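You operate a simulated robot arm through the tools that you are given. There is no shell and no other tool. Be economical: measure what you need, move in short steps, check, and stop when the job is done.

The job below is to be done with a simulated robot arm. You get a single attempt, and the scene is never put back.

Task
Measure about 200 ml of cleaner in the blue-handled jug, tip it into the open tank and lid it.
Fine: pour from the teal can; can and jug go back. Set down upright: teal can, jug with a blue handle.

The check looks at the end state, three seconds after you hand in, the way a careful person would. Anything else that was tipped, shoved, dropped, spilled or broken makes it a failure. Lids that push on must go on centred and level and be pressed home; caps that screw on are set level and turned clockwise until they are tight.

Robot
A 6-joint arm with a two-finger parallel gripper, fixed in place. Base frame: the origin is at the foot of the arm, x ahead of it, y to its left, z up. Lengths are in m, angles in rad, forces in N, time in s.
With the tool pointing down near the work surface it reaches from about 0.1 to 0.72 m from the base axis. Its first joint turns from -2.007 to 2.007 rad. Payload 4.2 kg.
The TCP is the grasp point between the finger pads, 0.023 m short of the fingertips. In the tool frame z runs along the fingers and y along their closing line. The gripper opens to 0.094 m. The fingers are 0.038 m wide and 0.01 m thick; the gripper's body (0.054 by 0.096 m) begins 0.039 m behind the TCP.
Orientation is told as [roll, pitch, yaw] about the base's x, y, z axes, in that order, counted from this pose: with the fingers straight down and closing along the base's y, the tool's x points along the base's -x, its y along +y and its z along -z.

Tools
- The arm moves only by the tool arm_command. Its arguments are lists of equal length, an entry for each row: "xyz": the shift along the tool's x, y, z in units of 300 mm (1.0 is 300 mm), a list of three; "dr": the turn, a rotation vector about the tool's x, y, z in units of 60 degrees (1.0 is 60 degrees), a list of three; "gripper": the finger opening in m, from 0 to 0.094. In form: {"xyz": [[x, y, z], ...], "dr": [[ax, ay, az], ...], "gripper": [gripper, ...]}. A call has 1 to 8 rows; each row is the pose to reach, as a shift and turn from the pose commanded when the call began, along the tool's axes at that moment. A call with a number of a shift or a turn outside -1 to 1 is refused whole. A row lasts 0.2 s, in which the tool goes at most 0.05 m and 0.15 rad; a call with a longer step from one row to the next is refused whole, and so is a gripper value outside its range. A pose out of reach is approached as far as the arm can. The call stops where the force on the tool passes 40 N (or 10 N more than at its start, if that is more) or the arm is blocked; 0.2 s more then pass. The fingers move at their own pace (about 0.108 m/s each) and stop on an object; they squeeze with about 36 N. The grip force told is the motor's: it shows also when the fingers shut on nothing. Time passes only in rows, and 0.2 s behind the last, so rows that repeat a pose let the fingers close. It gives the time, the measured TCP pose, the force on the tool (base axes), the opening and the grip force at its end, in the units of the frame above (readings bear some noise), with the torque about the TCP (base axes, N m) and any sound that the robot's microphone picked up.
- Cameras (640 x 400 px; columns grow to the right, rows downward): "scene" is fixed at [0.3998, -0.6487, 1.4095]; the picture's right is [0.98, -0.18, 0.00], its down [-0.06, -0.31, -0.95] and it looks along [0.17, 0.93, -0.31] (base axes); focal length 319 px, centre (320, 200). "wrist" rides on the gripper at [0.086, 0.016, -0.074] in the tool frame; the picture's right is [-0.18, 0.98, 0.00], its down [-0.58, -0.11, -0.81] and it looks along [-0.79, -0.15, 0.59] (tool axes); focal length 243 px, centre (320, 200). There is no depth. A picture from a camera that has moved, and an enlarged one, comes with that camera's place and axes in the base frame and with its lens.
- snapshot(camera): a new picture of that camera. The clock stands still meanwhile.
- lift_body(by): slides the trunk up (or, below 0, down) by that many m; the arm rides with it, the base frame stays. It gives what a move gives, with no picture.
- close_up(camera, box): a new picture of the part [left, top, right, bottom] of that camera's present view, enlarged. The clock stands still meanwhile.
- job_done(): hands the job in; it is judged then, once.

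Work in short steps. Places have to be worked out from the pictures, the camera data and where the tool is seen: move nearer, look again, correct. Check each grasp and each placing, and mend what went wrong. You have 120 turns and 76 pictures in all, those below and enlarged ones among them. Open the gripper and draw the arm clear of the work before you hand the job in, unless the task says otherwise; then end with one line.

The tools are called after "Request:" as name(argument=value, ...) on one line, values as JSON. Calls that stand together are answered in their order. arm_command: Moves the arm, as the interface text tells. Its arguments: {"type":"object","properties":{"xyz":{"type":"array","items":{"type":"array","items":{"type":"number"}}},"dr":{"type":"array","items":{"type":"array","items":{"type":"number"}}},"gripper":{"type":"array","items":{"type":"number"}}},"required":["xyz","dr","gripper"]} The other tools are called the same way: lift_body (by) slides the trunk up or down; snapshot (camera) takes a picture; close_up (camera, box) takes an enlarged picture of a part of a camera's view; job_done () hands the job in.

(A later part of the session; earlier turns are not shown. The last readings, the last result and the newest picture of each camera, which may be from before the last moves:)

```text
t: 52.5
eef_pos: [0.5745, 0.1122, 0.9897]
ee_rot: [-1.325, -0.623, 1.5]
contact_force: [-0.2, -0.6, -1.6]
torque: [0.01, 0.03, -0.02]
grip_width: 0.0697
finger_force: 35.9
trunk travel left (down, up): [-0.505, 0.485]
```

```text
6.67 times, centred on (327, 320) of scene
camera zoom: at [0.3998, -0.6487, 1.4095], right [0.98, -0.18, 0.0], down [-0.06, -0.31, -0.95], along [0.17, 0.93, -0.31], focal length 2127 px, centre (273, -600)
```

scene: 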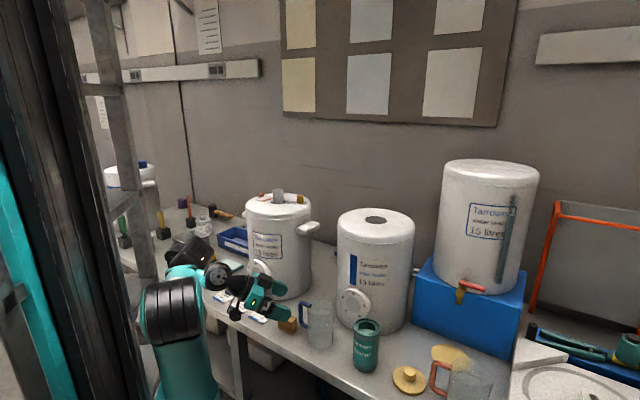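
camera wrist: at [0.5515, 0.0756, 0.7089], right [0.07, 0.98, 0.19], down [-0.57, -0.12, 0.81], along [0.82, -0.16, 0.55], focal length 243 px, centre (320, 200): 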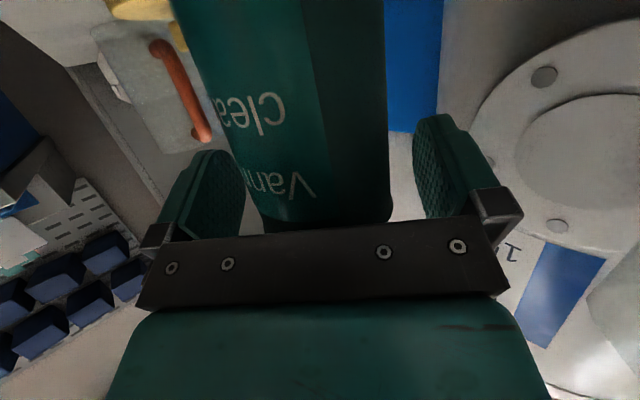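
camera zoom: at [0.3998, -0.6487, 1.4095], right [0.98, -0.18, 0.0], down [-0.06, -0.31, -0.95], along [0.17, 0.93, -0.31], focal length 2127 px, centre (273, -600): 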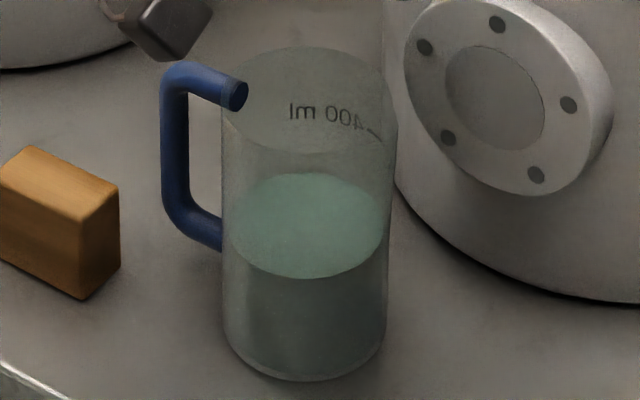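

Careful geometry puts the level at ~5.7 cm with the 400 mark at ~9.2 cm, and the weight drop was ~2.2 N, so the jug holds about 230–235 ml, a bit too much. I first return the can upright to its place; then I'll tip the excess back from the jug.

Request:
arm_command(xyz=[[0, 0, 0], [0, 0, 0], [0, 0, 0], [0, 0, 0], [0, 0, 0], [0, 0, 0], [0, 0, 0]], dr=[[-0.0416, 0, 0.1191], [-0.0833, 0, 0.2383], [-0.1249, 0, 0.3574], [-0.1666, 0, 0.4765], [-0.2082, 0, 0.5957], [-0.2499, 0, 0.7148], [-0.2915, 0, 0.8339]], gripper=[0, 0, 0, 0, 0, 0, 0])

Request:
arm_command(xyz=[[-0.01, -0.043, 0.029], [-0.02, -0.085, 0.057], [-0.03, -0.127, 0.086], [-0.04, -0.169, 0.115], [-0.05, -0.212, 0.143], [-0.06, -0.254, 0.172], [-0.06, -0.254, 0.172]], dr=[[0.0525, 0, 0.0183], [0.105, 0, 0.0367], [0.1574, 0, 0.055], [0.2098, 0, 0.0733], [0.2623, 0, 0.0917], [0.3147, 0, 0.11], [0.3147, 0, 0.11]], gripper=[0, 0, 0, 0, 0, 0, 0])

Request:
close_up(camera="scene", box=[270, 220, 430, 360])

```text
t: 54.1
eef_pos: [0.5747, 0.1119, 0.9886]
ee_rot: [0.057, -1.239, 0.288]
contact_force: [-0.4, 1.5, -1.6]
torque: [0.0, 0.03, -0.01]
grip_width: 0.0697
finger_force: 36.1
trunk travel left (down, up): [-0.505, 0.485]
```

```text
t: 55.7
eef_pos: [0.6519, 0.0574, 0.9886]
ee_rot: [0.053, -1.233, -0.057]
contact_force: [0.0, 0.4, -2.4]
torque: [-0.02, 0.01, -0.04]
grip_width: 0.0695
finger_force: 36.1
trunk travel left (down, up): [-0.505, 0.485]
```

```text
2.86 times, centred on (350, 290) of scene
camera zoom: at [0.3998, -0.6487, 1.4095], right [0.98, -0.18, 0.0], down [-0.06, -0.31, -0.95], along [0.17, 0.93, -0.31], focal length 911 px, centre (234, -57)
```

zoom: 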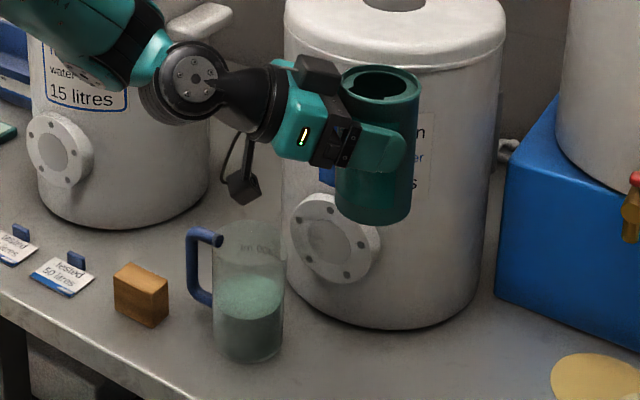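

The can is upright again. I lower it back onto its spot, the last bit slowly.

Request:
arm_command(xyz=[[-0.002, -0.01, 0.006], [-0.002, -0.01, 0.006]], dr=[[0, 0, 0], [0, 0, 0]], gripper=[0, 0])

Request:
lift_body(by=-0.23)

Request:
lift_body(by=-0.012)

Request:
close_up(camera="scene", box=[300, 290, 440, 390])

```text
t: 56.3
eef_pos: [0.6547, 0.0558, 0.9886]
ee_rot: [0.053, -1.236, -0.053]
contact_force: [0.8, 0.6, -1.6]
torque: [0.01, 0.03, 0.02]
grip_width: 0.0694
finger_force: 36.0
trunk travel left (down, up): [-0.505, 0.485]
```

```text
t: 58.7
eef_pos: [0.6544, 0.0551, 0.7591]
ee_rot: [0.055, -1.234, -0.056]
contact_force: [-0.2, -0.4, -1.6]
torque: [0.0, 0.0, 0.0]
grip_width: 0.0693
finger_force: 36.0
trunk travel left (down, up): [-0.275, 0.715]
```

```text
t: 59.3
eef_pos: [0.6549, 0.0554, 0.7477]
ee_rot: [0.055, -1.232, -0.057]
contact_force: [0.7, 0.2, -1.5]
torque: [0.01, 0.02, -0.01]
grip_width: 0.0699
finger_force: 36.1
trunk travel left (down, up): [-0.263, 0.727]
```

```text
4.00 times, centred on (370, 340) of scene
camera zoom: at [0.3998, -0.6487, 1.4095], right [0.98, -0.18, 0.0], down [-0.06, -0.31, -0.95], along [0.17, 0.93, -0.31], focal length 1276 px, centre (120, -360)
```

zoom: 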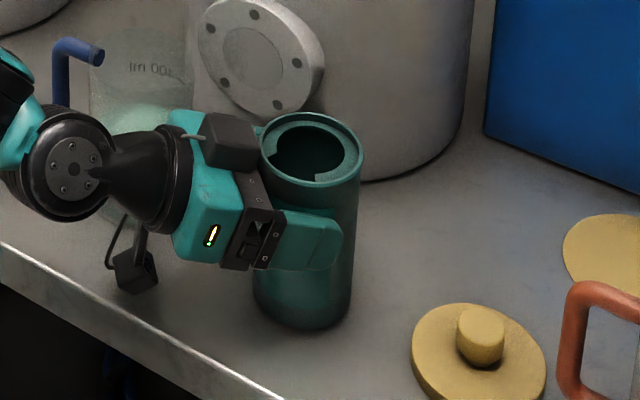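

Still about 2 mm above the bench by the earlier reading. I lower 2 mm at a time and watch for the load to go away.

Request:
lift_body(by=-0.002)

Request:
lift_body(by=-0.001)

```text
t: 59.8
eef_pos: [0.6539, 0.0546, 0.7463]
ee_rot: [0.053, -1.237, -0.055]
contact_force: [-1.1, 0.1, 7.2]
torque: [-0.3, 0.04, -0.05]
grip_width: 0.0698
finger_force: 35.6
trunk travel left (down, up): [-0.261, 0.729]
```

```text
t: 60.4
eef_pos: [0.654, 0.0552, 0.7458]
ee_rot: [0.057, -1.237, -0.057]
contact_force: [-1.3, 0.6, 17.7]
torque: [-0.57, 0.03, -0.03]
grip_width: 0.0696
finger_force: 36.3
trunk travel left (down, up): [-0.26, 0.73]
```

Contact made. I ease 1.5 mm up, open, and draw straight back.

Request:
lift_body(by=-0.0)

Request:
arm_command(xyz=[[-0.005, 0, -0.002], [-0.005, 0, -0.002], [-0.005, 0, -0.002], [-0.005, 0, -0.002], [0.03, 0, -0.085], [0.06, 0, -0.17], [0.088, 0, -0.252]], dr=[[0, 0, 0], [0, 0, 0], [0, 0, 0], [0, 0, 0], [0, 0, 0], [0, 0, 0], [0, 0, 0]], gripper=[0.07, 0.094, 0.094, 0.094, 0.094, 0.094, 0.094])

Request:
close_up(camera="scene", box=[270, 270, 430, 390])

```text
t: 60.9
eef_pos: [0.655, 0.0555, 0.7461]
ee_rot: [0.057, -1.238, -0.057]
contact_force: [2.7, 1.5, 23.9]
torque: [-0.66, -0.32, 0.08]
grip_width: 0.0697
finger_force: 35.4
trunk travel left (down, up): [-0.26, 0.73]
```

```text
t: 62.5
eef_pos: [0.573, 0.0554, 0.7449]
ee_rot: [0.055, -1.234, -0.055]
contact_force: [0.0, -0.3, -0.4]
torque: [0.01, -0.02, -0.01]
grip_width: 0.0941
finger_force: 0.1
trunk travel left (down, up): [-0.26, 0.73]
```

```text
3.33 times, centred on (350, 330) of scene
camera zoom: at [0.3998, -0.6487, 1.4095], right [0.98, -0.18, 0.0], down [-0.06, -0.31, -0.95], along [0.17, 0.93, -0.31], focal length 1063 px, centre (220, -233)
```

zoom: 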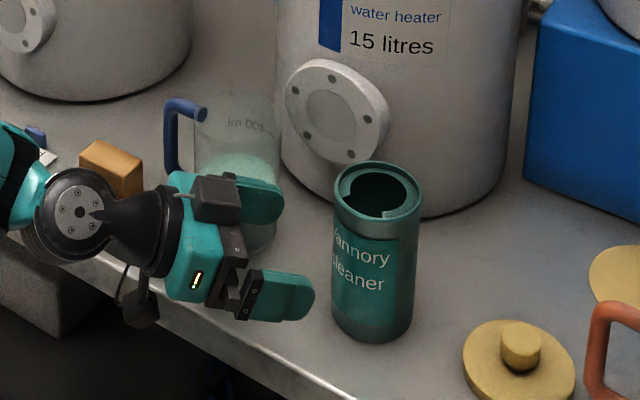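

The can is back upright. Now the jug: bar about (0.511,0.227), z 0.70–0.76, jug axis about (0.567,0.18). I raise the trunk and swing to a pre-grasp pose with the tool heading 40° left, about 7 cm short of the bar.

Request:
lift_body(by=0.2)

Request:
arm_command(xyz=[[0.0187, 0.059, -0.0537], [0.0374, 0.118, -0.1074], [0.0561, 0.177, -0.1611], [0.0749, 0.236, -0.2149], [0.0936, 0.295, -0.2686], [0.1123, 0.354, -0.3223], [0.131, 0.413, -0.376], [0.131, 0.413, -0.376]], dr=[[-0.09, 0, -0.0314], [-0.18, 0, -0.0629], [-0.27, 0, -0.0943], [-0.359, 0, -0.1257], [-0.449, 0, -0.157], [-0.539, 0, -0.1886], [-0.629, 0, -0.22], [-0.629, 0, -0.22]], gripper=[0.094, 0.08, 0.06, 0.04, 0.036, 0.036, 0.036, 0.036])

Request:
snapshot(camera="wrist")

Request:
close_up(camera="scene", box=[200, 200, 400, 360])

```text
t: 64.6
eef_pos: [0.5745, 0.054, 0.9439]
ee_rot: [0.055, -1.234, -0.057]
contact_force: [-0.8, -0.5, -0.5]
torque: [0.0, -0.01, -0.01]
grip_width: 0.0942
finger_force: 0.0
trunk travel left (down, up): [-0.46, 0.53]
```

```text
t: 66.4
eef_pos: [0.4642, 0.1954, 0.9605]
ee_rot: [0.044, -1.245, 0.652]
contact_force: [0.2, 0.6, -0.9]
torque: [-0.01, -0.01, 0.02]
grip_width: 0.036
finger_force: 0.0
out of reach, approached as far as the arm can: row 2, 3, 4, 5, 6, 7, 8
trunk travel left (down, up): [-0.46, 0.53]
```

```text
39 pictures are left
camera wrist: at [0.3774, 0.1455, 0.9031], right [-0.58, 0.79, 0.19], down [-0.37, -0.46, 0.81], along [0.73, 0.4, 0.56], focal length 243 px, centre (320, 200)
```

wrist: 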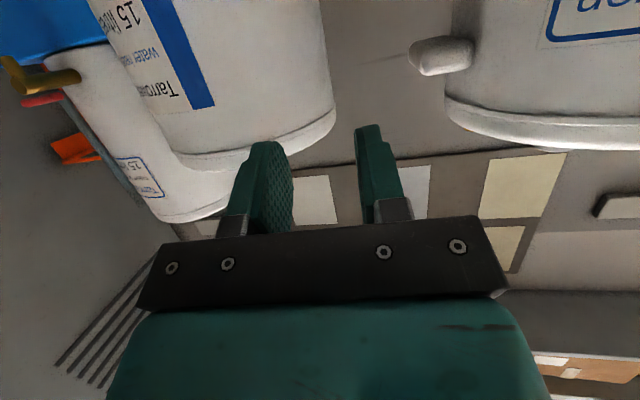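

```text
2.50 times, centred on (300, 280) of scene
camera zoom: at [0.3998, -0.6487, 1.4095], right [0.98, -0.18, 0.0], down [-0.06, -0.31, -0.95], along [0.17, 0.93, -0.31], focal length 798 px, centre (370, 0)
```

zoom: 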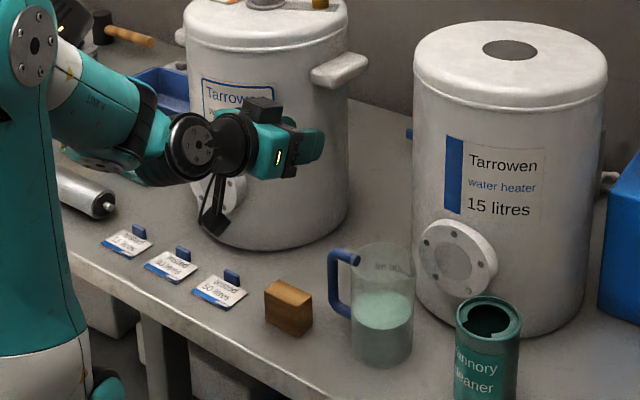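

The reached pose (0.464,0.195), heading 40°, is nearly the wanted pre-grasp, only at z=0.96. I lower 0.20 m with the trunk and look.

Request:
lift_body(by=-0.2)

Request:
snapshot(camera="wrist")

Request:
close_up(camera="scene", box=[250, 270, 350, 360])

```text
t: 68.6
eef_pos: [0.4644, 0.1951, 0.7595]
ee_rot: [0.042, -1.245, 0.652]
contact_force: [0.2, -0.7, 0.1]
torque: [0.04, 0.01, -0.01]
grip_width: 0.0359
finger_force: 0.0
trunk travel left (down, up): [-0.26, 0.73]
```

```text
37 pictures are left
camera wrist: at [0.3776, 0.1454, 0.703], right [-0.58, 0.79, 0.19], down [-0.37, -0.46, 0.81], along [0.73, 0.4, 0.56], focal length 243 px, centre (320, 200)
```

wrist: 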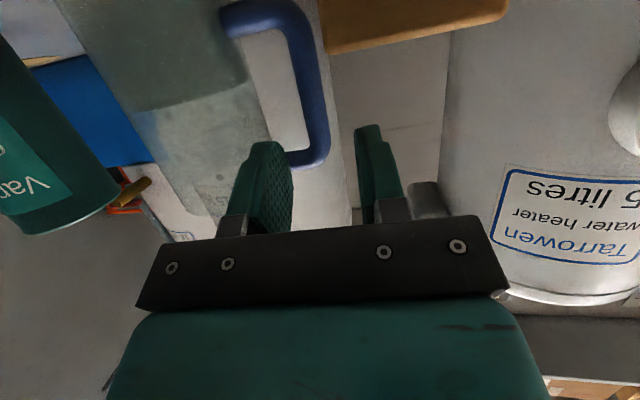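

```text
4.44 times, centred on (300, 315) of scene
camera zoom: at [0.3998, -0.6487, 1.4095], right [0.98, -0.18, 0.0], down [-0.06, -0.31, -0.95], along [0.17, 0.93, -0.31], focal length 1418 px, centre (409, -311)
```

zoom: 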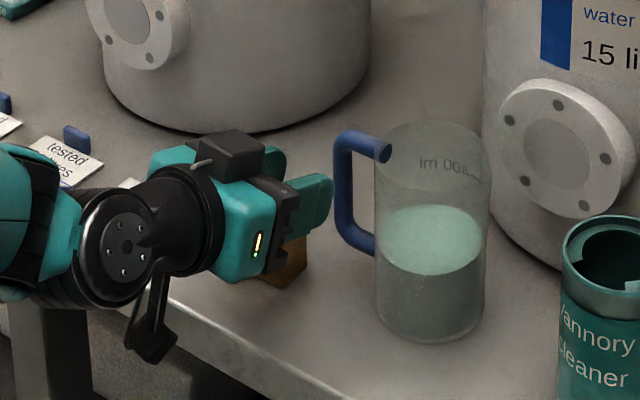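

The wrist and scene views put the bar at (0.510,0.230), z 0.70–0.77, 2.5 mm right of the finger centreline and 5.7 cm ahead. I advance 2 cm, then lower 2.5 cm.

Request:
arm_command(xyz=[[-0.0107, -0.004, 0.0315], [-0.0213, -0.0083, 0.0631], [-0.0213, -0.0083, 0.0631]], dr=[[0, 0, 0], [0, 0, 0], [0, 0, 0]], gripper=[0.036, 0.036, 0.036])

Request:
lift_body(by=-0.025)

Request:
snapshot(camera="wrist")

```text
t: 69.4
eef_pos: [0.4815, 0.2067, 0.7603]
ee_rot: [0.041, -1.244, 0.655]
contact_force: [0.9, -0.4, -0.3]
torque: [0.02, -0.01, -0.01]
grip_width: 0.0361
finger_force: 0.1
trunk travel left (down, up): [-0.26, 0.73]
```

```text
t: 70.1
eef_pos: [0.4824, 0.2061, 0.7341]
ee_rot: [0.042, -1.245, 0.652]
contact_force: [0.6, -0.3, 0.4]
torque: [0.05, -0.06, -0.02]
grip_width: 0.036
finger_force: 0.1
trunk travel left (down, up): [-0.235, 0.755]
```

```text
35 pictures are left
camera wrist: at [0.3947, 0.1562, 0.6782], right [-0.58, 0.79, 0.19], down [-0.37, -0.46, 0.81], along [0.73, 0.4, 0.56], focal length 243 px, centre (320, 200)
```

wrist: 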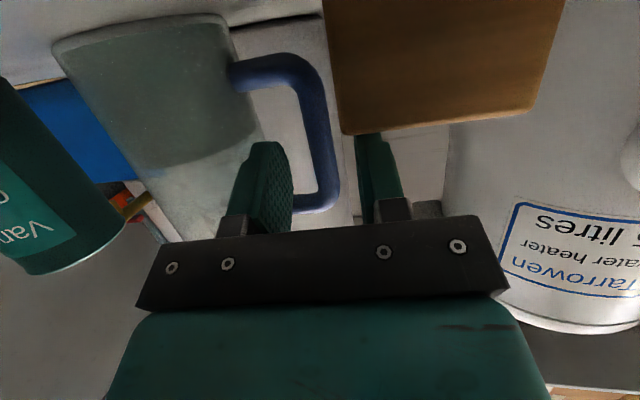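

The bar is 3.65 cm ahead and centred. The left finger passes close over the wooden block, so I narrow the opening to 28 mm and advance 1.3 cm first.

Request:
arm_command(xyz=[[0, 0, 0], [0, 0, 0], [-0.007, 0, 0.021], [-0.0139, 0, 0.041], [-0.0139, 0, 0.041]], dr=[[0, 0, 0], [0, 0, 0], [0, 0, 0], [0, 0, 0], [0, 0, 0]], gripper=[0.028, 0.028, 0.028, 0.028, 0.028])

Request:
close_up(camera="scene", box=[270, 290, 340, 350])

Request:
close_up(camera="wrist", box=[200, 30, 440, 230])

```text
t: 71.3
eef_pos: [0.491, 0.2147, 0.7343]
ee_rot: [0.04, -1.243, 0.654]
contact_force: [0.7, -0.2, -0.4]
torque: [0.03, -0.01, 0.0]
grip_width: 0.0282
finger_force: 0.1
trunk travel left (down, up): [-0.235, 0.755]
```

```text
6.67 times, centred on (305, 320) of scene
camera zoom: at [0.3998, -0.6487, 1.4095], right [0.98, -0.18, 0.0], down [-0.06, -0.31, -0.95], along [0.17, 0.93, -0.31], focal length 2127 px, centre (420, -600)
```

zoom: 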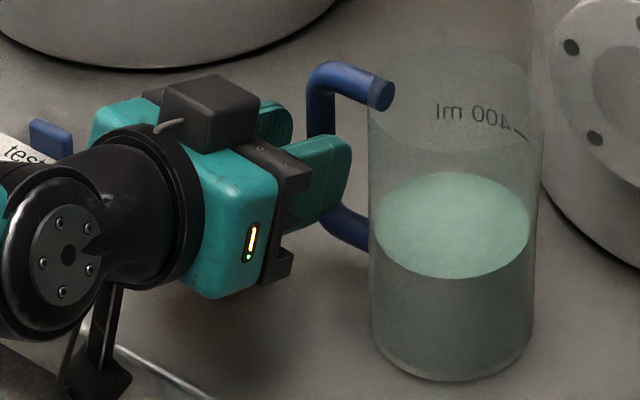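

```text
2.00 times, centred on (320, 130) of wrist
camera zoom: at [0.4042, 0.1648, 0.6783], right [-0.58, 0.79, 0.19], down [-0.37, -0.46, 0.81], along [0.73, 0.4, 0.56], focal length 485 px, centre (320, 340)
```

zoom: 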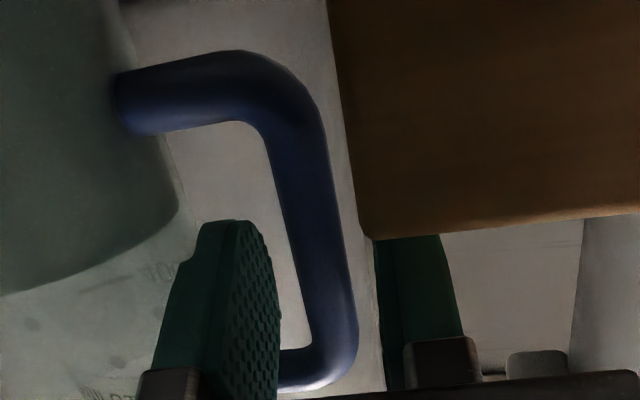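

No contact; the block is only in front of the low camera, not under load. I advance the last 1.3 cm and close on the bar.

Request:
arm_command(xyz=[[-0.007, 0, 0.021], [-0.0145, 0, 0.043], [-0.0145, 0, 0.043], [-0.0145, 0, 0.043], [-0.0145, 0, 0.043], [-0.0145, 0, 0.043]], dr=[[0, 0, 0], [0, 0, 0], [0, 0, 0], [0, 0, 0], [0, 0, 0], [0, 0, 0]], gripper=[0.028, 0.028, 0.0, 0.0, 0.0, 0.0])

Request:
close_up(camera="scene", box=[270, 290, 340, 350])

```text
t: 72.7
eef_pos: [0.502, 0.2234, 0.7354]
ee_rot: [0.041, -1.246, 0.655]
contact_force: [1.9, -1.8, 4.8]
torque: [-0.73, -0.65, -0.04]
grip_width: 0.0143
finger_force: 36.5
trunk travel left (down, up): [-0.235, 0.755]
```

```text
6.67 times, centred on (305, 320) of scene
camera zoom: at [0.3998, -0.6487, 1.4095], right [0.98, -0.18, 0.0], down [-0.06, -0.31, -0.95], along [0.17, 0.93, -0.31], focal length 2127 px, centre (420, -600)
```

zoom: 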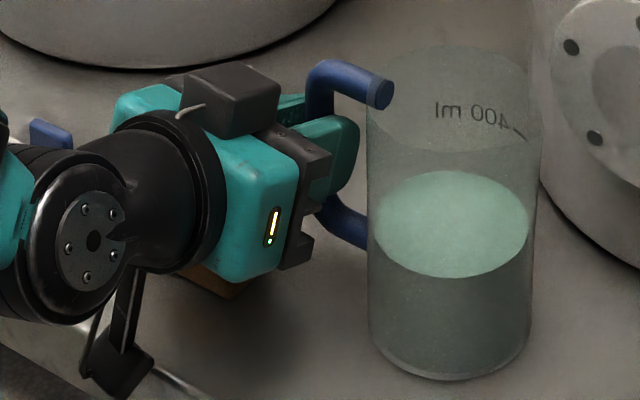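

The bar is gripped (14.3 mm). I lift 1 cm, then 15 cm, reading the load.

Request:
lift_body(by=0.01)

Request:
lift_body(by=0.15)

Request:
close_up(camera="scene", box=[260, 230, 400, 350])

```text
t: 73.3
eef_pos: [0.5013, 0.2234, 0.7438]
ee_rot: [0.046, -1.242, 0.651]
contact_force: [-0.7, -0.7, -3.4]
torque: [0.16, 0.22, -0.03]
grip_width: 0.0139
finger_force: 36.8
trunk travel left (down, up): [-0.245, 0.745]
```

```text
t: 75.0
eef_pos: [0.5012, 0.2246, 0.8956]
ee_rot: [0.045, -1.244, 0.653]
contact_force: [-0.2, 0.2, -3.8]
torque: [0.14, 0.23, -0.01]
grip_width: 0.0138
finger_force: 35.5
trunk travel left (down, up): [-0.395, 0.595]
```

```text
3.33 times, centred on (330, 290) of scene
camera zoom: at [0.3998, -0.6487, 1.4095], right [0.98, -0.18, 0.0], down [-0.06, -0.31, -0.95], along [0.17, 0.93, -0.31], focal length 1063 px, centre (287, -100)
```

zoom: 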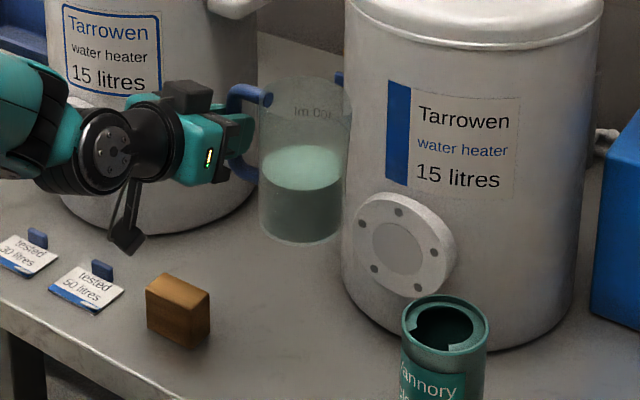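

The jug is held level (≈3.6 N). The can's weight loss (≈2.4 N) confirms ~240 ml, so I'll return ~40 ml to the can. I raise 6 cm and carry the jug to just left of the can.

Request:
lift_body(by=0.06)

Request:
arm_command(xyz=[[0.002, -0.08, -0.005], [0.004, -0.16, -0.011], [0.006, -0.24, -0.016], [0.008, -0.32, -0.021], [0.01, -0.4, -0.027], [0.011, -0.479, -0.032], [0.011, -0.479, -0.032]], dr=[[0, 0, 0], [0, 0, 0], [0, 0, 0], [0, 0, 0], [0, 0, 0], [0, 0, 0], [0, 0, 0]], gripper=[0, 0, 0, 0, 0, 0, 0])

Request:
close_up(camera="scene", box=[270, 220, 430, 360])

```text
t: 76.0
eef_pos: [0.5019, 0.2232, 0.9546]
ee_rot: [0.044, -1.245, 0.652]
contact_force: [0.6, -0.2, -3.4]
torque: [0.15, 0.23, -0.02]
grip_width: 0.0139
finger_force: 35.8
trunk travel left (down, up): [-0.455, 0.535]
```

```text
t: 77.6
eef_pos: [0.587, 0.1066, 0.9547]
ee_rot: [0.044, -1.246, 0.653]
contact_force: [-0.4, -0.1, -3.5]
torque: [0.19, 0.25, -0.01]
grip_width: 0.0139
finger_force: 35.8
trunk travel left (down, up): [-0.455, 0.535]
```

```text
2.86 times, centred on (350, 290) of scene
camera zoom: at [0.3998, -0.6487, 1.4095], right [0.98, -0.18, 0.0], down [-0.06, -0.31, -0.95], along [0.17, 0.93, -0.31], focal length 911 px, centre (234, -57)
```

zoom: 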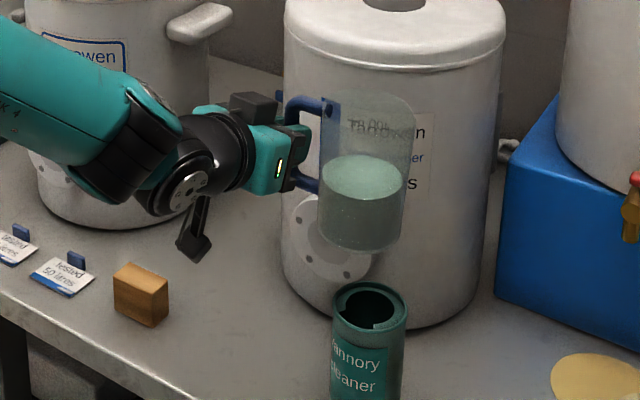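

The jug is above and beside the can. I tilt it 50° toward the can at this safe height; flow should start only near 62°.

Request:
arm_command(xyz=[[0, 0, 0], [0, 0, 0], [0, 0, 0], [0, 0, 0], [0, 0, 0], [0, 0, 0], [0, 0, 0]], dr=[[-0.0374, 0.0227, 0.1107], [-0.0748, 0.0454, 0.2214], [-0.1122, 0.0681, 0.3321], [-0.1495, 0.0909, 0.4429], [-0.1869, 0.1136, 0.5536], [-0.2243, 0.1363, 0.6643], [-0.2617, 0.159, 0.775]], gripper=[0, 0, 0, 0, 0, 0, 0])

Request:
close_up(camera="scene", box=[290, 240, 430, 360])

Request:
snapshot(camera="wrist")

```text
t: 79.2
eef_pos: [0.5857, 0.1053, 0.9528]
ee_rot: [1.151, -0.583, -0.301]
contact_force: [0.2, -1.1, -4.4]
torque: [0.08, 0.1, -0.02]
grip_width: 0.0143
finger_force: 36.2
trunk travel left (down, up): [-0.455, 0.535]
```

```text
3.33 times, centred on (360, 300) of scene
camera zoom: at [0.3998, -0.6487, 1.4095], right [0.98, -0.18, 0.0], down [-0.06, -0.31, -0.95], along [0.17, 0.93, -0.31], focal length 1063 px, centre (187, -133)
```

zoom: 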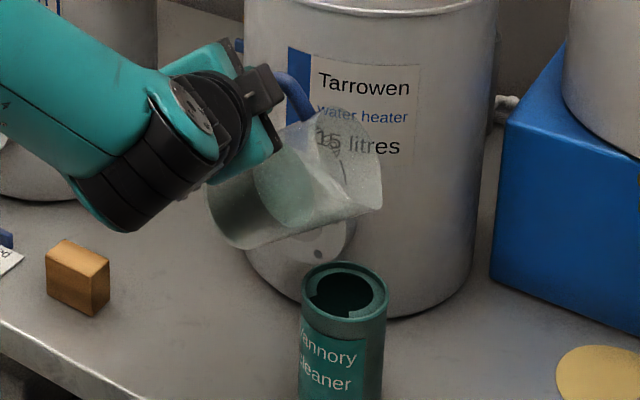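

```text
28 pictures are left
camera wrist: at [0.4742, 0.0759, 0.9441], right [-0.21, 0.48, 0.85], down [0.11, -0.85, 0.51], along [0.97, 0.2, 0.12], focal length 243 px, centre (320, 200)
```

wrist: 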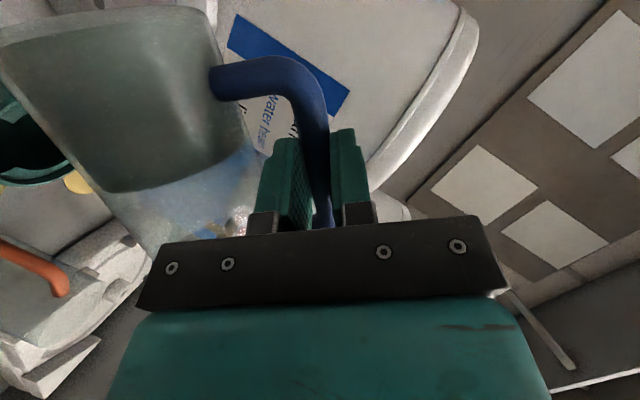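

The lip heads over the can's mouth as predicted. I lower 4.5 cm and tilt 9° more, to just before flow, then check alignment.

Request:
lift_body(by=-0.045)

Request:
arm_command(xyz=[[0, 0, 0], [0, 0, 0], [0, 0, 0]], dr=[[-0.0157, 0.0095, 0.0465], [-0.0314, 0.0191, 0.093], [-0.0471, 0.0287, 0.1395]], gripper=[0, 0, 0])

Request:
close_up(camera="scene", box=[310, 270, 410, 350])

Request:
snapshot(camera="wrist")

```text
t: 80.1
eef_pos: [0.5855, 0.1076, 0.9088]
ee_rot: [1.151, -0.583, -0.303]
contact_force: [-0.6, -0.2, -3.4]
torque: [0.12, 0.13, 0.02]
grip_width: 0.0142
finger_force: 36.4
trunk travel left (down, up): [-0.41, 0.58]
```

```text
t: 80.9
eef_pos: [0.585, 0.1074, 0.9094]
ee_rot: [1.214, -0.437, -0.331]
contact_force: [-0.1, -0.5, -4.4]
torque: [0.07, 0.09, 0.0]
grip_width: 0.014
finger_force: 35.6
trunk travel left (down, up): [-0.41, 0.58]
```

```text
5.00 times, centred on (360, 310) of scene
camera zoom: at [0.3998, -0.6487, 1.4095], right [0.98, -0.18, 0.0], down [-0.06, -0.31, -0.95], along [0.17, 0.93, -0.31], focal length 1595 px, centre (120, -350)
```

zoom: 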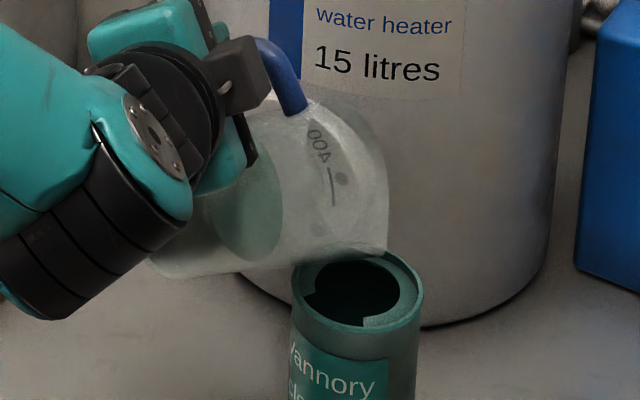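

```text
26 pictures are left
camera wrist: at [0.4735, 0.0762, 0.9095], right [-0.1, 0.4, 0.91], down [0.17, -0.9, 0.41], along [0.98, 0.19, 0.02], focal length 243 px, centre (320, 200)
```

wrist: 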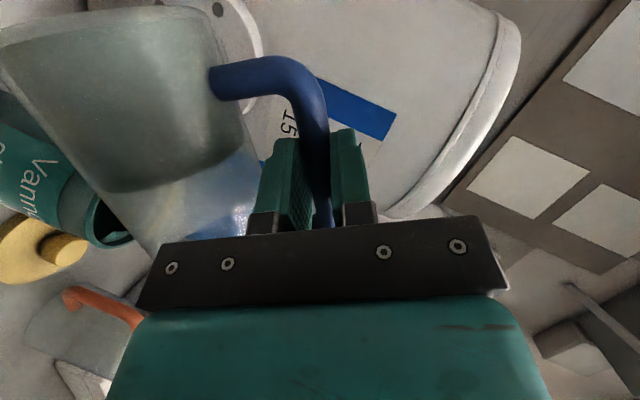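

Both views say the lip would drop about 1.5 cm beyond the mouth's centre (too far front-right). I shift the jug by (-1.0,+1.3) cm and raise it 1.2 cm, then look again.

Request:
lift_body(by=0.012)

Request:
arm_command(xyz=[[0.02, 0.015, 0.011], [0.041, 0.029, 0.022], [0.041, 0.029, 0.022]], dr=[[0, 0, 0], [0, 0, 0], [0, 0, 0]], gripper=[0, 0, 0])

Request:
close_up(camera="scene", box=[320, 275, 400, 345])

Request:
close_up(camera="wrist", box=[0, 100, 260, 290])

```text
t: 81.5
eef_pos: [0.5854, 0.106, 0.9195]
ee_rot: [1.216, -0.438, -0.333]
contact_force: [-0.5, -0.5, -4.3]
torque: [0.06, 0.12, -0.03]
grip_width: 0.0139
finger_force: 36.1
trunk travel left (down, up): [-0.422, 0.568]
```

```text
t: 82.3
eef_pos: [0.5758, 0.1189, 0.9178]
ee_rot: [1.213, -0.438, -0.333]
contact_force: [0.4, 0.3, -3.8]
torque: [0.03, 0.12, -0.01]
grip_width: 0.014
finger_force: 36.2
trunk travel left (down, up): [-0.422, 0.568]
```

```text
5.71 times, centred on (360, 310) of scene
camera zoom: at [0.3998, -0.6487, 1.4095], right [0.98, -0.18, 0.0], down [-0.06, -0.31, -0.95], along [0.17, 0.93, -0.31], focal length 1823 px, centre (91, -429)
```

zoom: 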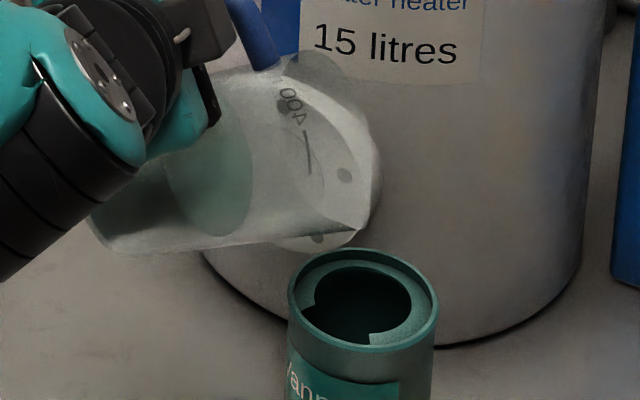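

```text
2.11 times, centred on (130, 195) of wrist
camera zoom: at [0.4635, 0.0894, 0.9206], right [-0.1, 0.4, 0.91], down [0.17, -0.9, 0.41], along [0.98, 0.19, 0.02], focal length 511 px, centre (720, 210)
```

zoom: 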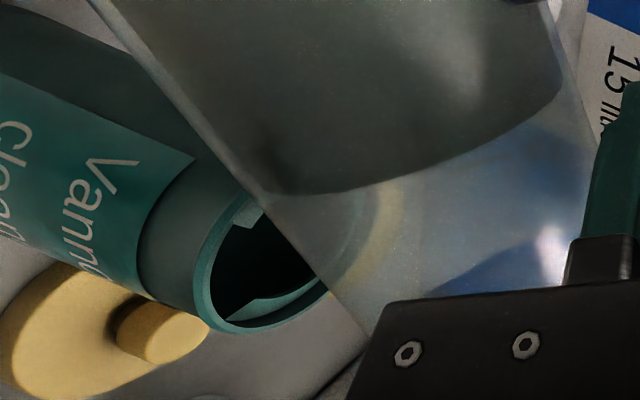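

Two-camera fixes: lip at (0.652,0.035,0.84), mouth centre at (0.660,0.047,0.792). I shift the jug 1.2 cm along the needed direction and then tilt 3° more.

Request:
arm_command(xyz=[[-0.006, 0.004, 0.019], [-0.012, 0.008, 0.038], [-0.012, 0.008, 0.038]], dr=[[0, 0, 0], [0, 0, 0], [0, 0, 0]], gripper=[0, 0, 0])

Request:
arm_command(xyz=[[0, 0, 0], [0, 0, 0], [0, 0, 0]], dr=[[-0.008, 0.005, 0.023], [-0.0157, 0.0095, 0.0465], [-0.0157, 0.0095, 0.0465]], gripper=[0, 0, 0])

Request:
close_up(camera="scene", box=[320, 275, 400, 345])

Request:
close_up(camera="wrist", box=[0, 100, 260, 290])

```text
t: 83.1
eef_pos: [0.5832, 0.1287, 0.9196]
ee_rot: [1.215, -0.438, -0.334]
contact_force: [0.0, -1.7, -4.2]
torque: [0.05, 0.1, -0.01]
grip_width: 0.0137
finger_force: 36.2
trunk travel left (down, up): [-0.422, 0.568]
```

```text
t: 83.9
eef_pos: [0.584, 0.1306, 0.9201]
ee_rot: [1.235, -0.39, -0.341]
contact_force: [0.5, 0.7, -3.2]
torque: [0.02, 0.08, 0.0]
grip_width: 0.014
finger_force: 35.9
trunk travel left (down, up): [-0.422, 0.568]
```

```text
5.71 times, centred on (360, 310) of scene
camera zoom: at [0.3998, -0.6487, 1.4095], right [0.98, -0.18, 0.0], down [-0.06, -0.31, -0.95], along [0.17, 0.93, -0.31], focal length 1823 px, centre (91, -429)
```

zoom: 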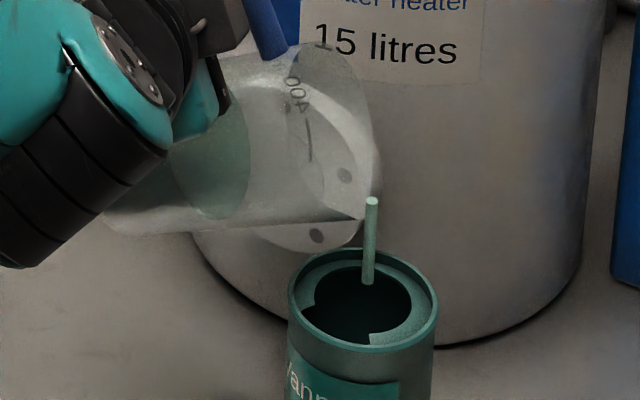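

```text
2.11 times, centred on (130, 195) of wrist
camera zoom: at [0.4716, 0.0994, 0.925], right [-0.06, 0.37, 0.93], down [0.18, -0.91, 0.37], along [0.98, 0.19, -0.01], focal length 511 px, centre (720, 210)
```

zoom: 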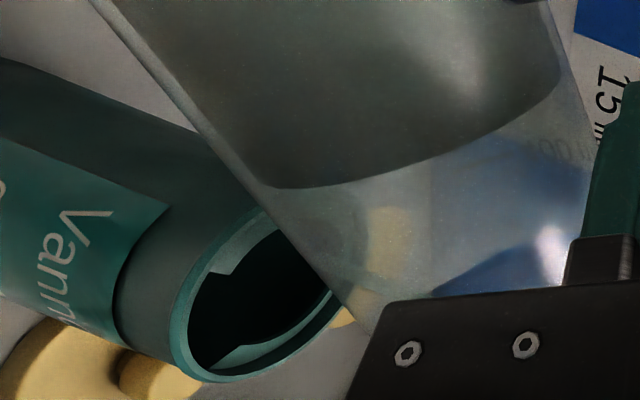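

Flow has begun and the stream falls inside the can's mouth, slightly toward its far side. I nudge 5 mm back and hold about a second.

Request:
arm_command(xyz=[[0.005, -0.003, -0.016], [0.005, -0.003, -0.016], [0.005, -0.003, -0.016], [0.005, -0.003, -0.016]], dr=[[0, 0, 0], [0, 0, 0], [0, 0, 0], [0, 0, 0]], gripper=[0, 0, 0, 0])

Request:
close_up(camera="scene", box=[320, 275, 400, 345])

```text
t: 84.9
eef_pos: [0.5795, 0.1254, 0.9189]
ee_rot: [1.236, -0.39, -0.339]
contact_force: [0.1, 0.0, -3.0]
torque: [0.04, 0.08, 0.01]
grip_width: 0.014
finger_force: 36.1
trunk travel left (down, up): [-0.422, 0.568]
```

```text
5.71 times, centred on (360, 310) of scene
camera zoom: at [0.3998, -0.6487, 1.4095], right [0.98, -0.18, 0.0], down [-0.06, -0.31, -0.95], along [0.17, 0.93, -0.31], focal length 1823 px, centre (91, -429)
```

zoom: 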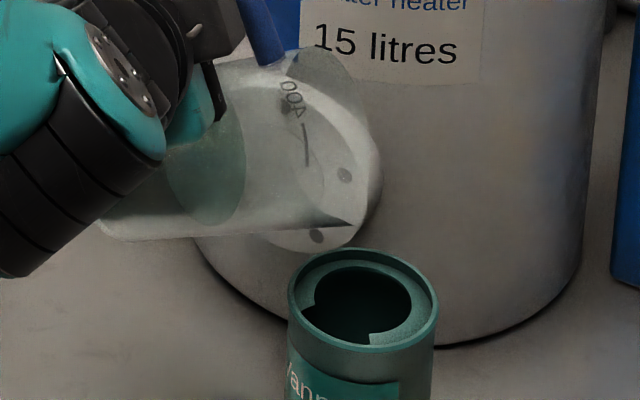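

The flow stopped at this angle's equilibrium. By geometry ~65° leaves about 200 ml, so I add 3° gradually and hold.

Request:
arm_command(xyz=[[0, 0, 0], [0, 0, 0], [0, 0, 0], [0, 0, 0], [0, 0, 0], [0, 0, 0]], dr=[[-0.008, 0.005, 0.023], [-0.008, 0.005, 0.023], [-0.0157, 0.0095, 0.0465], [-0.0157, 0.0095, 0.0465], [-0.0157, 0.0095, 0.0465], [-0.0157, 0.0095, 0.0465]], gripper=[0, 0, 0, 0, 0, 0])

Request:
close_up(camera="scene", box=[320, 275, 400, 345])

```text
t: 86.3
eef_pos: [0.5793, 0.124, 0.9183]
ee_rot: [1.254, -0.341, -0.346]
contact_force: [-0.3, -0.2, -3.0]
torque: [0.03, 0.06, -0.02]
grip_width: 0.0137
finger_force: 35.5
trunk travel left (down, up): [-0.422, 0.568]
```

```text
5.71 times, centred on (360, 310) of scene
camera zoom: at [0.3998, -0.6487, 1.4095], right [0.98, -0.18, 0.0], down [-0.06, -0.31, -0.95], along [0.17, 0.93, -0.31], focal length 1823 px, centre (91, -429)
```

zoom: 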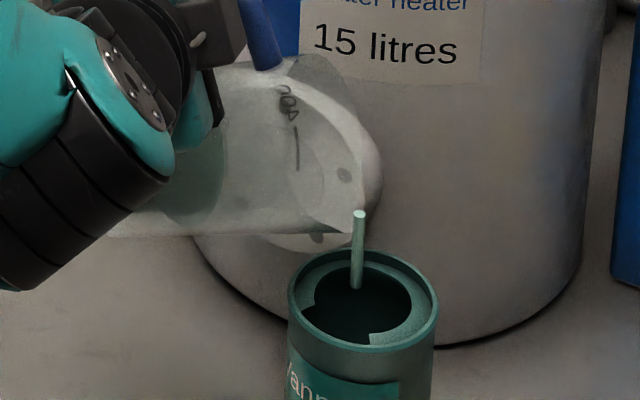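

Still streaming cleanly into the mouth. I hold briefly, then un-tilt by 25°.

Request:
arm_command(xyz=[[0, 0, 0], [0, 0, 0], [0, 0, 0], [0, 0, 0], [0, 0, 0], [0, 0, 0]], dr=[[0, 0, 0], [0, 0, 0], [0.0327, -0.0199, -0.0969], [0.0654, -0.0398, -0.1938], [0.0981, -0.0597, -0.2907], [0.1309, -0.0796, -0.3875]], gripper=[0, 0, 0, 0, 0, 0])

Request:
lift_body(by=0.08)

Request:
arm_command(xyz=[[0, 0, 0], [0, 0, 0], [0, 0, 0], [0, 0, 0], [0, 0, 0], [0, 0, 0]], dr=[[0.0349, -0.0212, -0.1033], [0.0698, -0.0424, -0.2067], [0.1047, -0.0637, -0.31], [0.1396, -0.0849, -0.4133], [0.1745, -0.1061, -0.5167], [0.2093, -0.1273, -0.62]], gripper=[0, 0, 0, 0, 0, 0])

Request:
close_up(camera="scene", box=[330, 230, 390, 290])

```text
t: 87.7
eef_pos: [0.5801, 0.1245, 0.9202]
ee_rot: [1.062, -0.747, -0.244]
contact_force: [-0.6, 0.1, -3.5]
torque: [0.12, 0.16, 0.02]
grip_width: 0.0139
finger_force: 36.0
trunk travel left (down, up): [-0.422, 0.568]
```

```text
t: 88.9
eef_pos: [0.5803, 0.1248, 0.9999]
ee_rot: [1.061, -0.743, -0.246]
contact_force: [-0.4, -0.1, -2.7]
torque: [0.07, 0.14, 0.01]
grip_width: 0.0138
finger_force: 36.3
trunk travel left (down, up): [-0.502, 0.488]
```

```text
t: 90.3
eef_pos: [0.5795, 0.1251, 1.0008]
ee_rot: [0.039, -1.244, 0.658]
contact_force: [-0.2, -1.1, -3.5]
torque: [0.12, 0.19, 0.01]
grip_width: 0.0141
finger_force: 36.1
trunk travel left (down, up): [-0.502, 0.488]
```

```text
6.67 times, centred on (360, 260) of scene
camera zoom: at [0.3998, -0.6487, 1.4095], right [0.98, -0.18, 0.0], down [-0.06, -0.31, -0.95], along [0.17, 0.93, -0.31], focal length 2127 px, centre (53, -200)
```

zoom: 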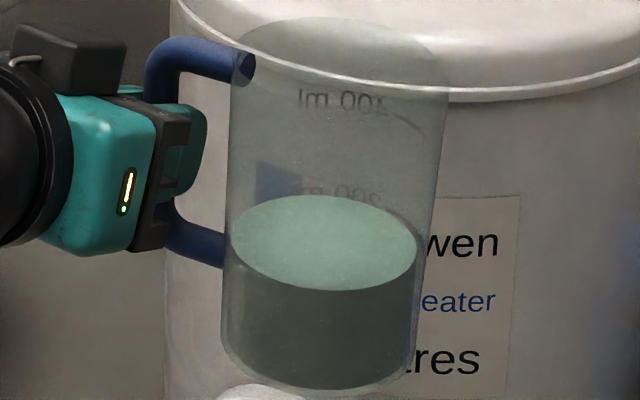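

The "200 ml" mark is now visible with the surface practically at it (~195 ml). Next I raise the jug 25 cm and carry it beside the middle tank's hole.

Request:
lift_body(by=0.25)

Request:
arm_command(xyz=[[-0.0304, 0.045, 0.0901], [-0.0609, 0.09, 0.1802], [-0.0913, 0.135, 0.2703], [-0.1218, 0.18, 0.3604], [-0.1522, 0.2248, 0.4504], [-0.1826, 0.2698, 0.5405], [-0.2131, 0.3147, 0.6306], [-0.2435, 0.3597, 0.7207]], dr=[[0, 0, 0], [0, 0, 0], [0, 0, 0], [0, 0, 0], [0, 0, 0], [0, 0, 0], [0, 0, 0], [0, 0, 0]], gripper=[0, 0, 0, 0, 0, 0, 0, 0])

Request:
snapshot(camera="scene")

```text
t: 92.8
eef_pos: [0.5793, 0.1249, 1.2497]
ee_rot: [0.044, -1.244, 0.652]
contact_force: [0.4, -0.1, -2.1]
torque: [0.15, 0.21, -0.02]
grip_width: 0.0138
finger_force: 35.7
trunk travel left (down, up): [-0.752, 0.238]
```

```text
t: 94.7
eef_pos: [0.6852, 0.3518, 1.252]
ee_rot: [0.045, -1.245, 0.65]
contact_force: [-0.3, -0.3, -3.3]
torque: [0.15, 0.22, 0.01]
grip_width: 0.0145
finger_force: 35.8
trunk travel left (down, up): [-0.752, 0.238]
```

```text
18 pictures are left
```

scene: 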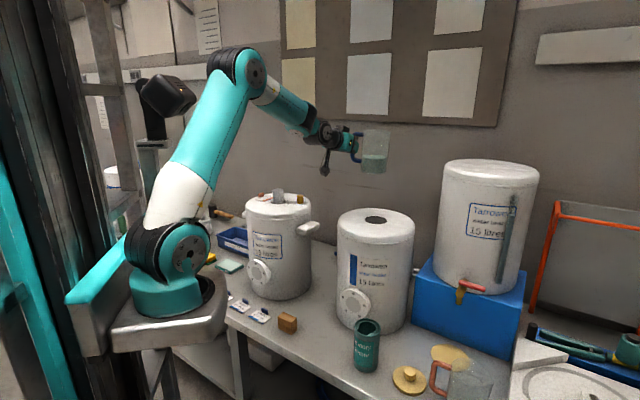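

Jug is high over the far side of the tank. I tilt it 55° (below the ~65° flow point for this level) and check lip versus hole with both cameras.

Request:
arm_command(xyz=[[0, 0, 0], [0, 0, 0], [0, 0, 0], [0, 0, 0], [0, 0, 0], [0, 0, 0], [0, 0, 0]], dr=[[-0.0419, 0, 0.124], [-0.0838, 0, 0.248], [-0.1257, 0, 0.372], [-0.1676, 0, 0.496], [-0.2095, 0, 0.62], [-0.2514, 0, 0.744], [-0.2933, 0, 0.868]], gripper=[0, 0, 0, 0, 0, 0, 0])

Request:
close_up(camera="scene", box=[300, 100, 460, 250])

Request:
snapshot(camera="wrist")

```text
t: 96.2
eef_pos: [0.6865, 0.3522, 1.2509]
ee_rot: [1.357, -0.56, -0.49]
contact_force: [-0.3, 0.1, -4.0]
torque: [0.02, 0.12, -0.04]
grip_width: 0.014
finger_force: 35.6
trunk travel left (down, up): [-0.752, 0.238]
```

```text
2.67 times, centred on (380, 175) of scene
camera zoom: at [0.3998, -0.6487, 1.4095], right [0.98, -0.18, 0.0], down [-0.06, -0.31, -0.95], along [0.17, 0.93, -0.31], focal length 851 px, centre (160, 267)
```

zoom: 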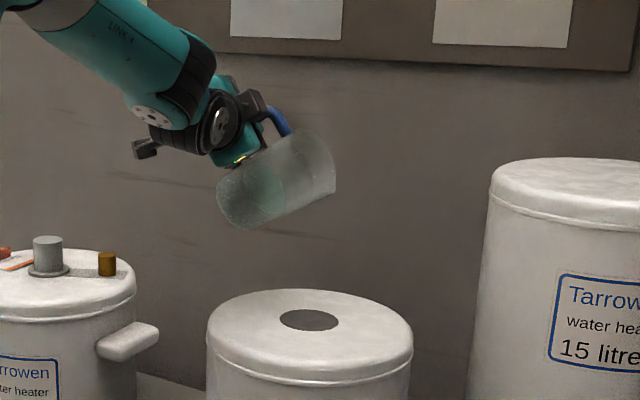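

```text
16 pictures are left
camera wrist: at [0.5736, 0.3344, 1.233], right [-0.21, 0.35, 0.91], down [0.02, -0.93, 0.36], along [0.98, 0.1, 0.19], focal length 243 px, centre (320, 200)
```

wrist: 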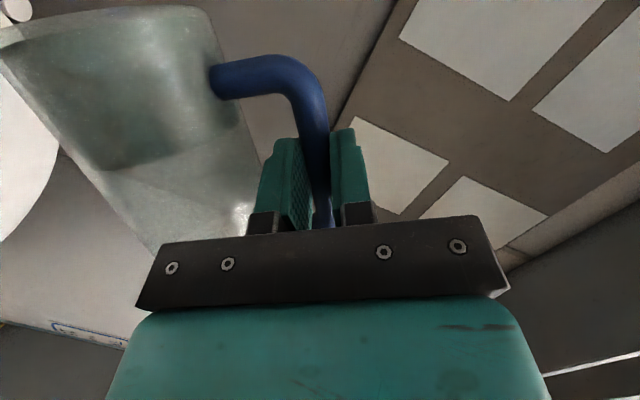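

Hole at about (0.7535,0.271,1.023); lip geometry matches the picture and will be over the hole at ~66°. I lower 5.5 cm, then tilt gradually 55→78° while sliding right to keep the lip over the hole.

Request:
lift_body(by=-0.055)

Request:
arm_command(xyz=[[0, 0, 0], [0, 0, 0], [-0.008, -0.006, -0.003], [-0.0165, -0.0122, -0.0056]], dr=[[-0.0293, 0, 0.0868], [-0.0587, 0, 0.1736], [-0.0693, 0, 0.2052], [-0.08, 0, 0.2368]], gripper=[0, 0, 0, 0])

Request:
close_up(camera="scene", box=[320, 150, 440, 250])

```text
t: 97.2
eef_pos: [0.686, 0.3542, 1.1965]
ee_rot: [1.354, -0.562, -0.489]
contact_force: [0.1, 0.1, -2.5]
torque: [0.06, 0.14, 0.01]
grip_width: 0.0139
finger_force: 36.0
trunk travel left (down, up): [-0.697, 0.293]
```

```text
t: 98.2
eef_pos: [0.6896, 0.3484, 1.1942]
ee_rot: [1.46, -0.315, -0.533]
contact_force: [-0.3, 0.3, -3.2]
torque: [0.0, 0.06, 0.0]
grip_width: 0.0137
finger_force: 36.2
trunk travel left (down, up): [-0.697, 0.293]
```

```text
4.00 times, centred on (380, 200) of scene
camera zoom: at [0.3998, -0.6487, 1.4095], right [0.98, -0.18, 0.0], down [-0.06, -0.31, -0.95], along [0.17, 0.93, -0.31], focal length 1276 px, centre (80, 200)
```

zoom: 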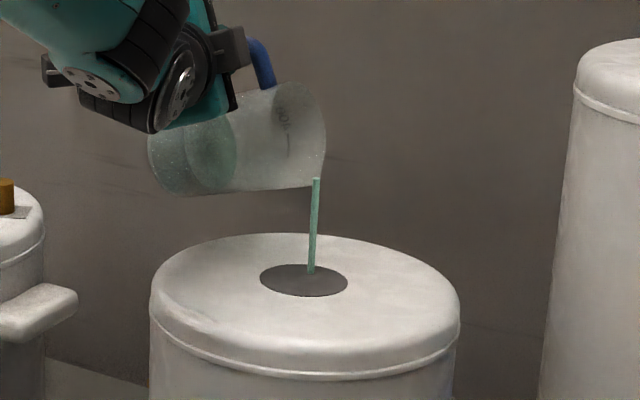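

The stream falls into the hole, about 1.5 cm toward the far side. I shift back ~1.7 cm and keep tilting slowly to 84°.

Request:
arm_command(xyz=[[0.003, -0.006, -0.059], [0.003, -0.006, -0.059], [-0.0074, -0.01, -0.0625], [-0.0181, -0.0141, -0.0661], [-0.0293, -0.0184, -0.0699], [-0.0403, -0.0227, -0.0736], [-0.0581, -0.0295, -0.0796], [-0.0765, -0.0365, -0.0858]], dr=[[0, 0, 0], [0, 0, 0], [-0.0107, 0, 0.0316], [-0.0213, 0, 0.0631], [-0.032, 0, 0.0947], [-0.0427, 0, 0.1263], [-0.0587, 0, 0.1736], [-0.0747, 0, 0.221]], gripper=[0, 0, 0, 0, 0, 0, 0, 0])

Request:
close_up(camera="scene", box=[320, 150, 440, 250])

```text
t: 100.0
eef_pos: [0.6975, 0.3129, 1.196]
ee_rot: [1.542, -0.086, -0.552]
contact_force: [-0.9, -0.4, -1.3]
torque: [-0.01, 0.02, -0.02]
grip_width: 0.014
finger_force: 35.8
trunk travel left (down, up): [-0.697, 0.293]
```

```text
4.00 times, centred on (380, 200) of scene
camera zoom: at [0.3998, -0.6487, 1.4095], right [0.98, -0.18, 0.0], down [-0.06, -0.31, -0.95], along [0.17, 0.93, -0.31], focal length 1276 px, centre (80, 200)
```

zoom: 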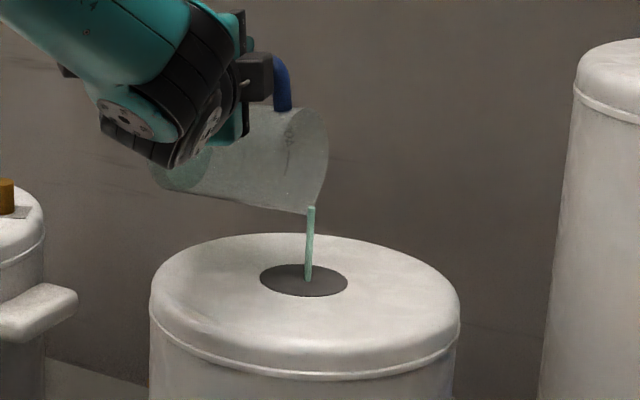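

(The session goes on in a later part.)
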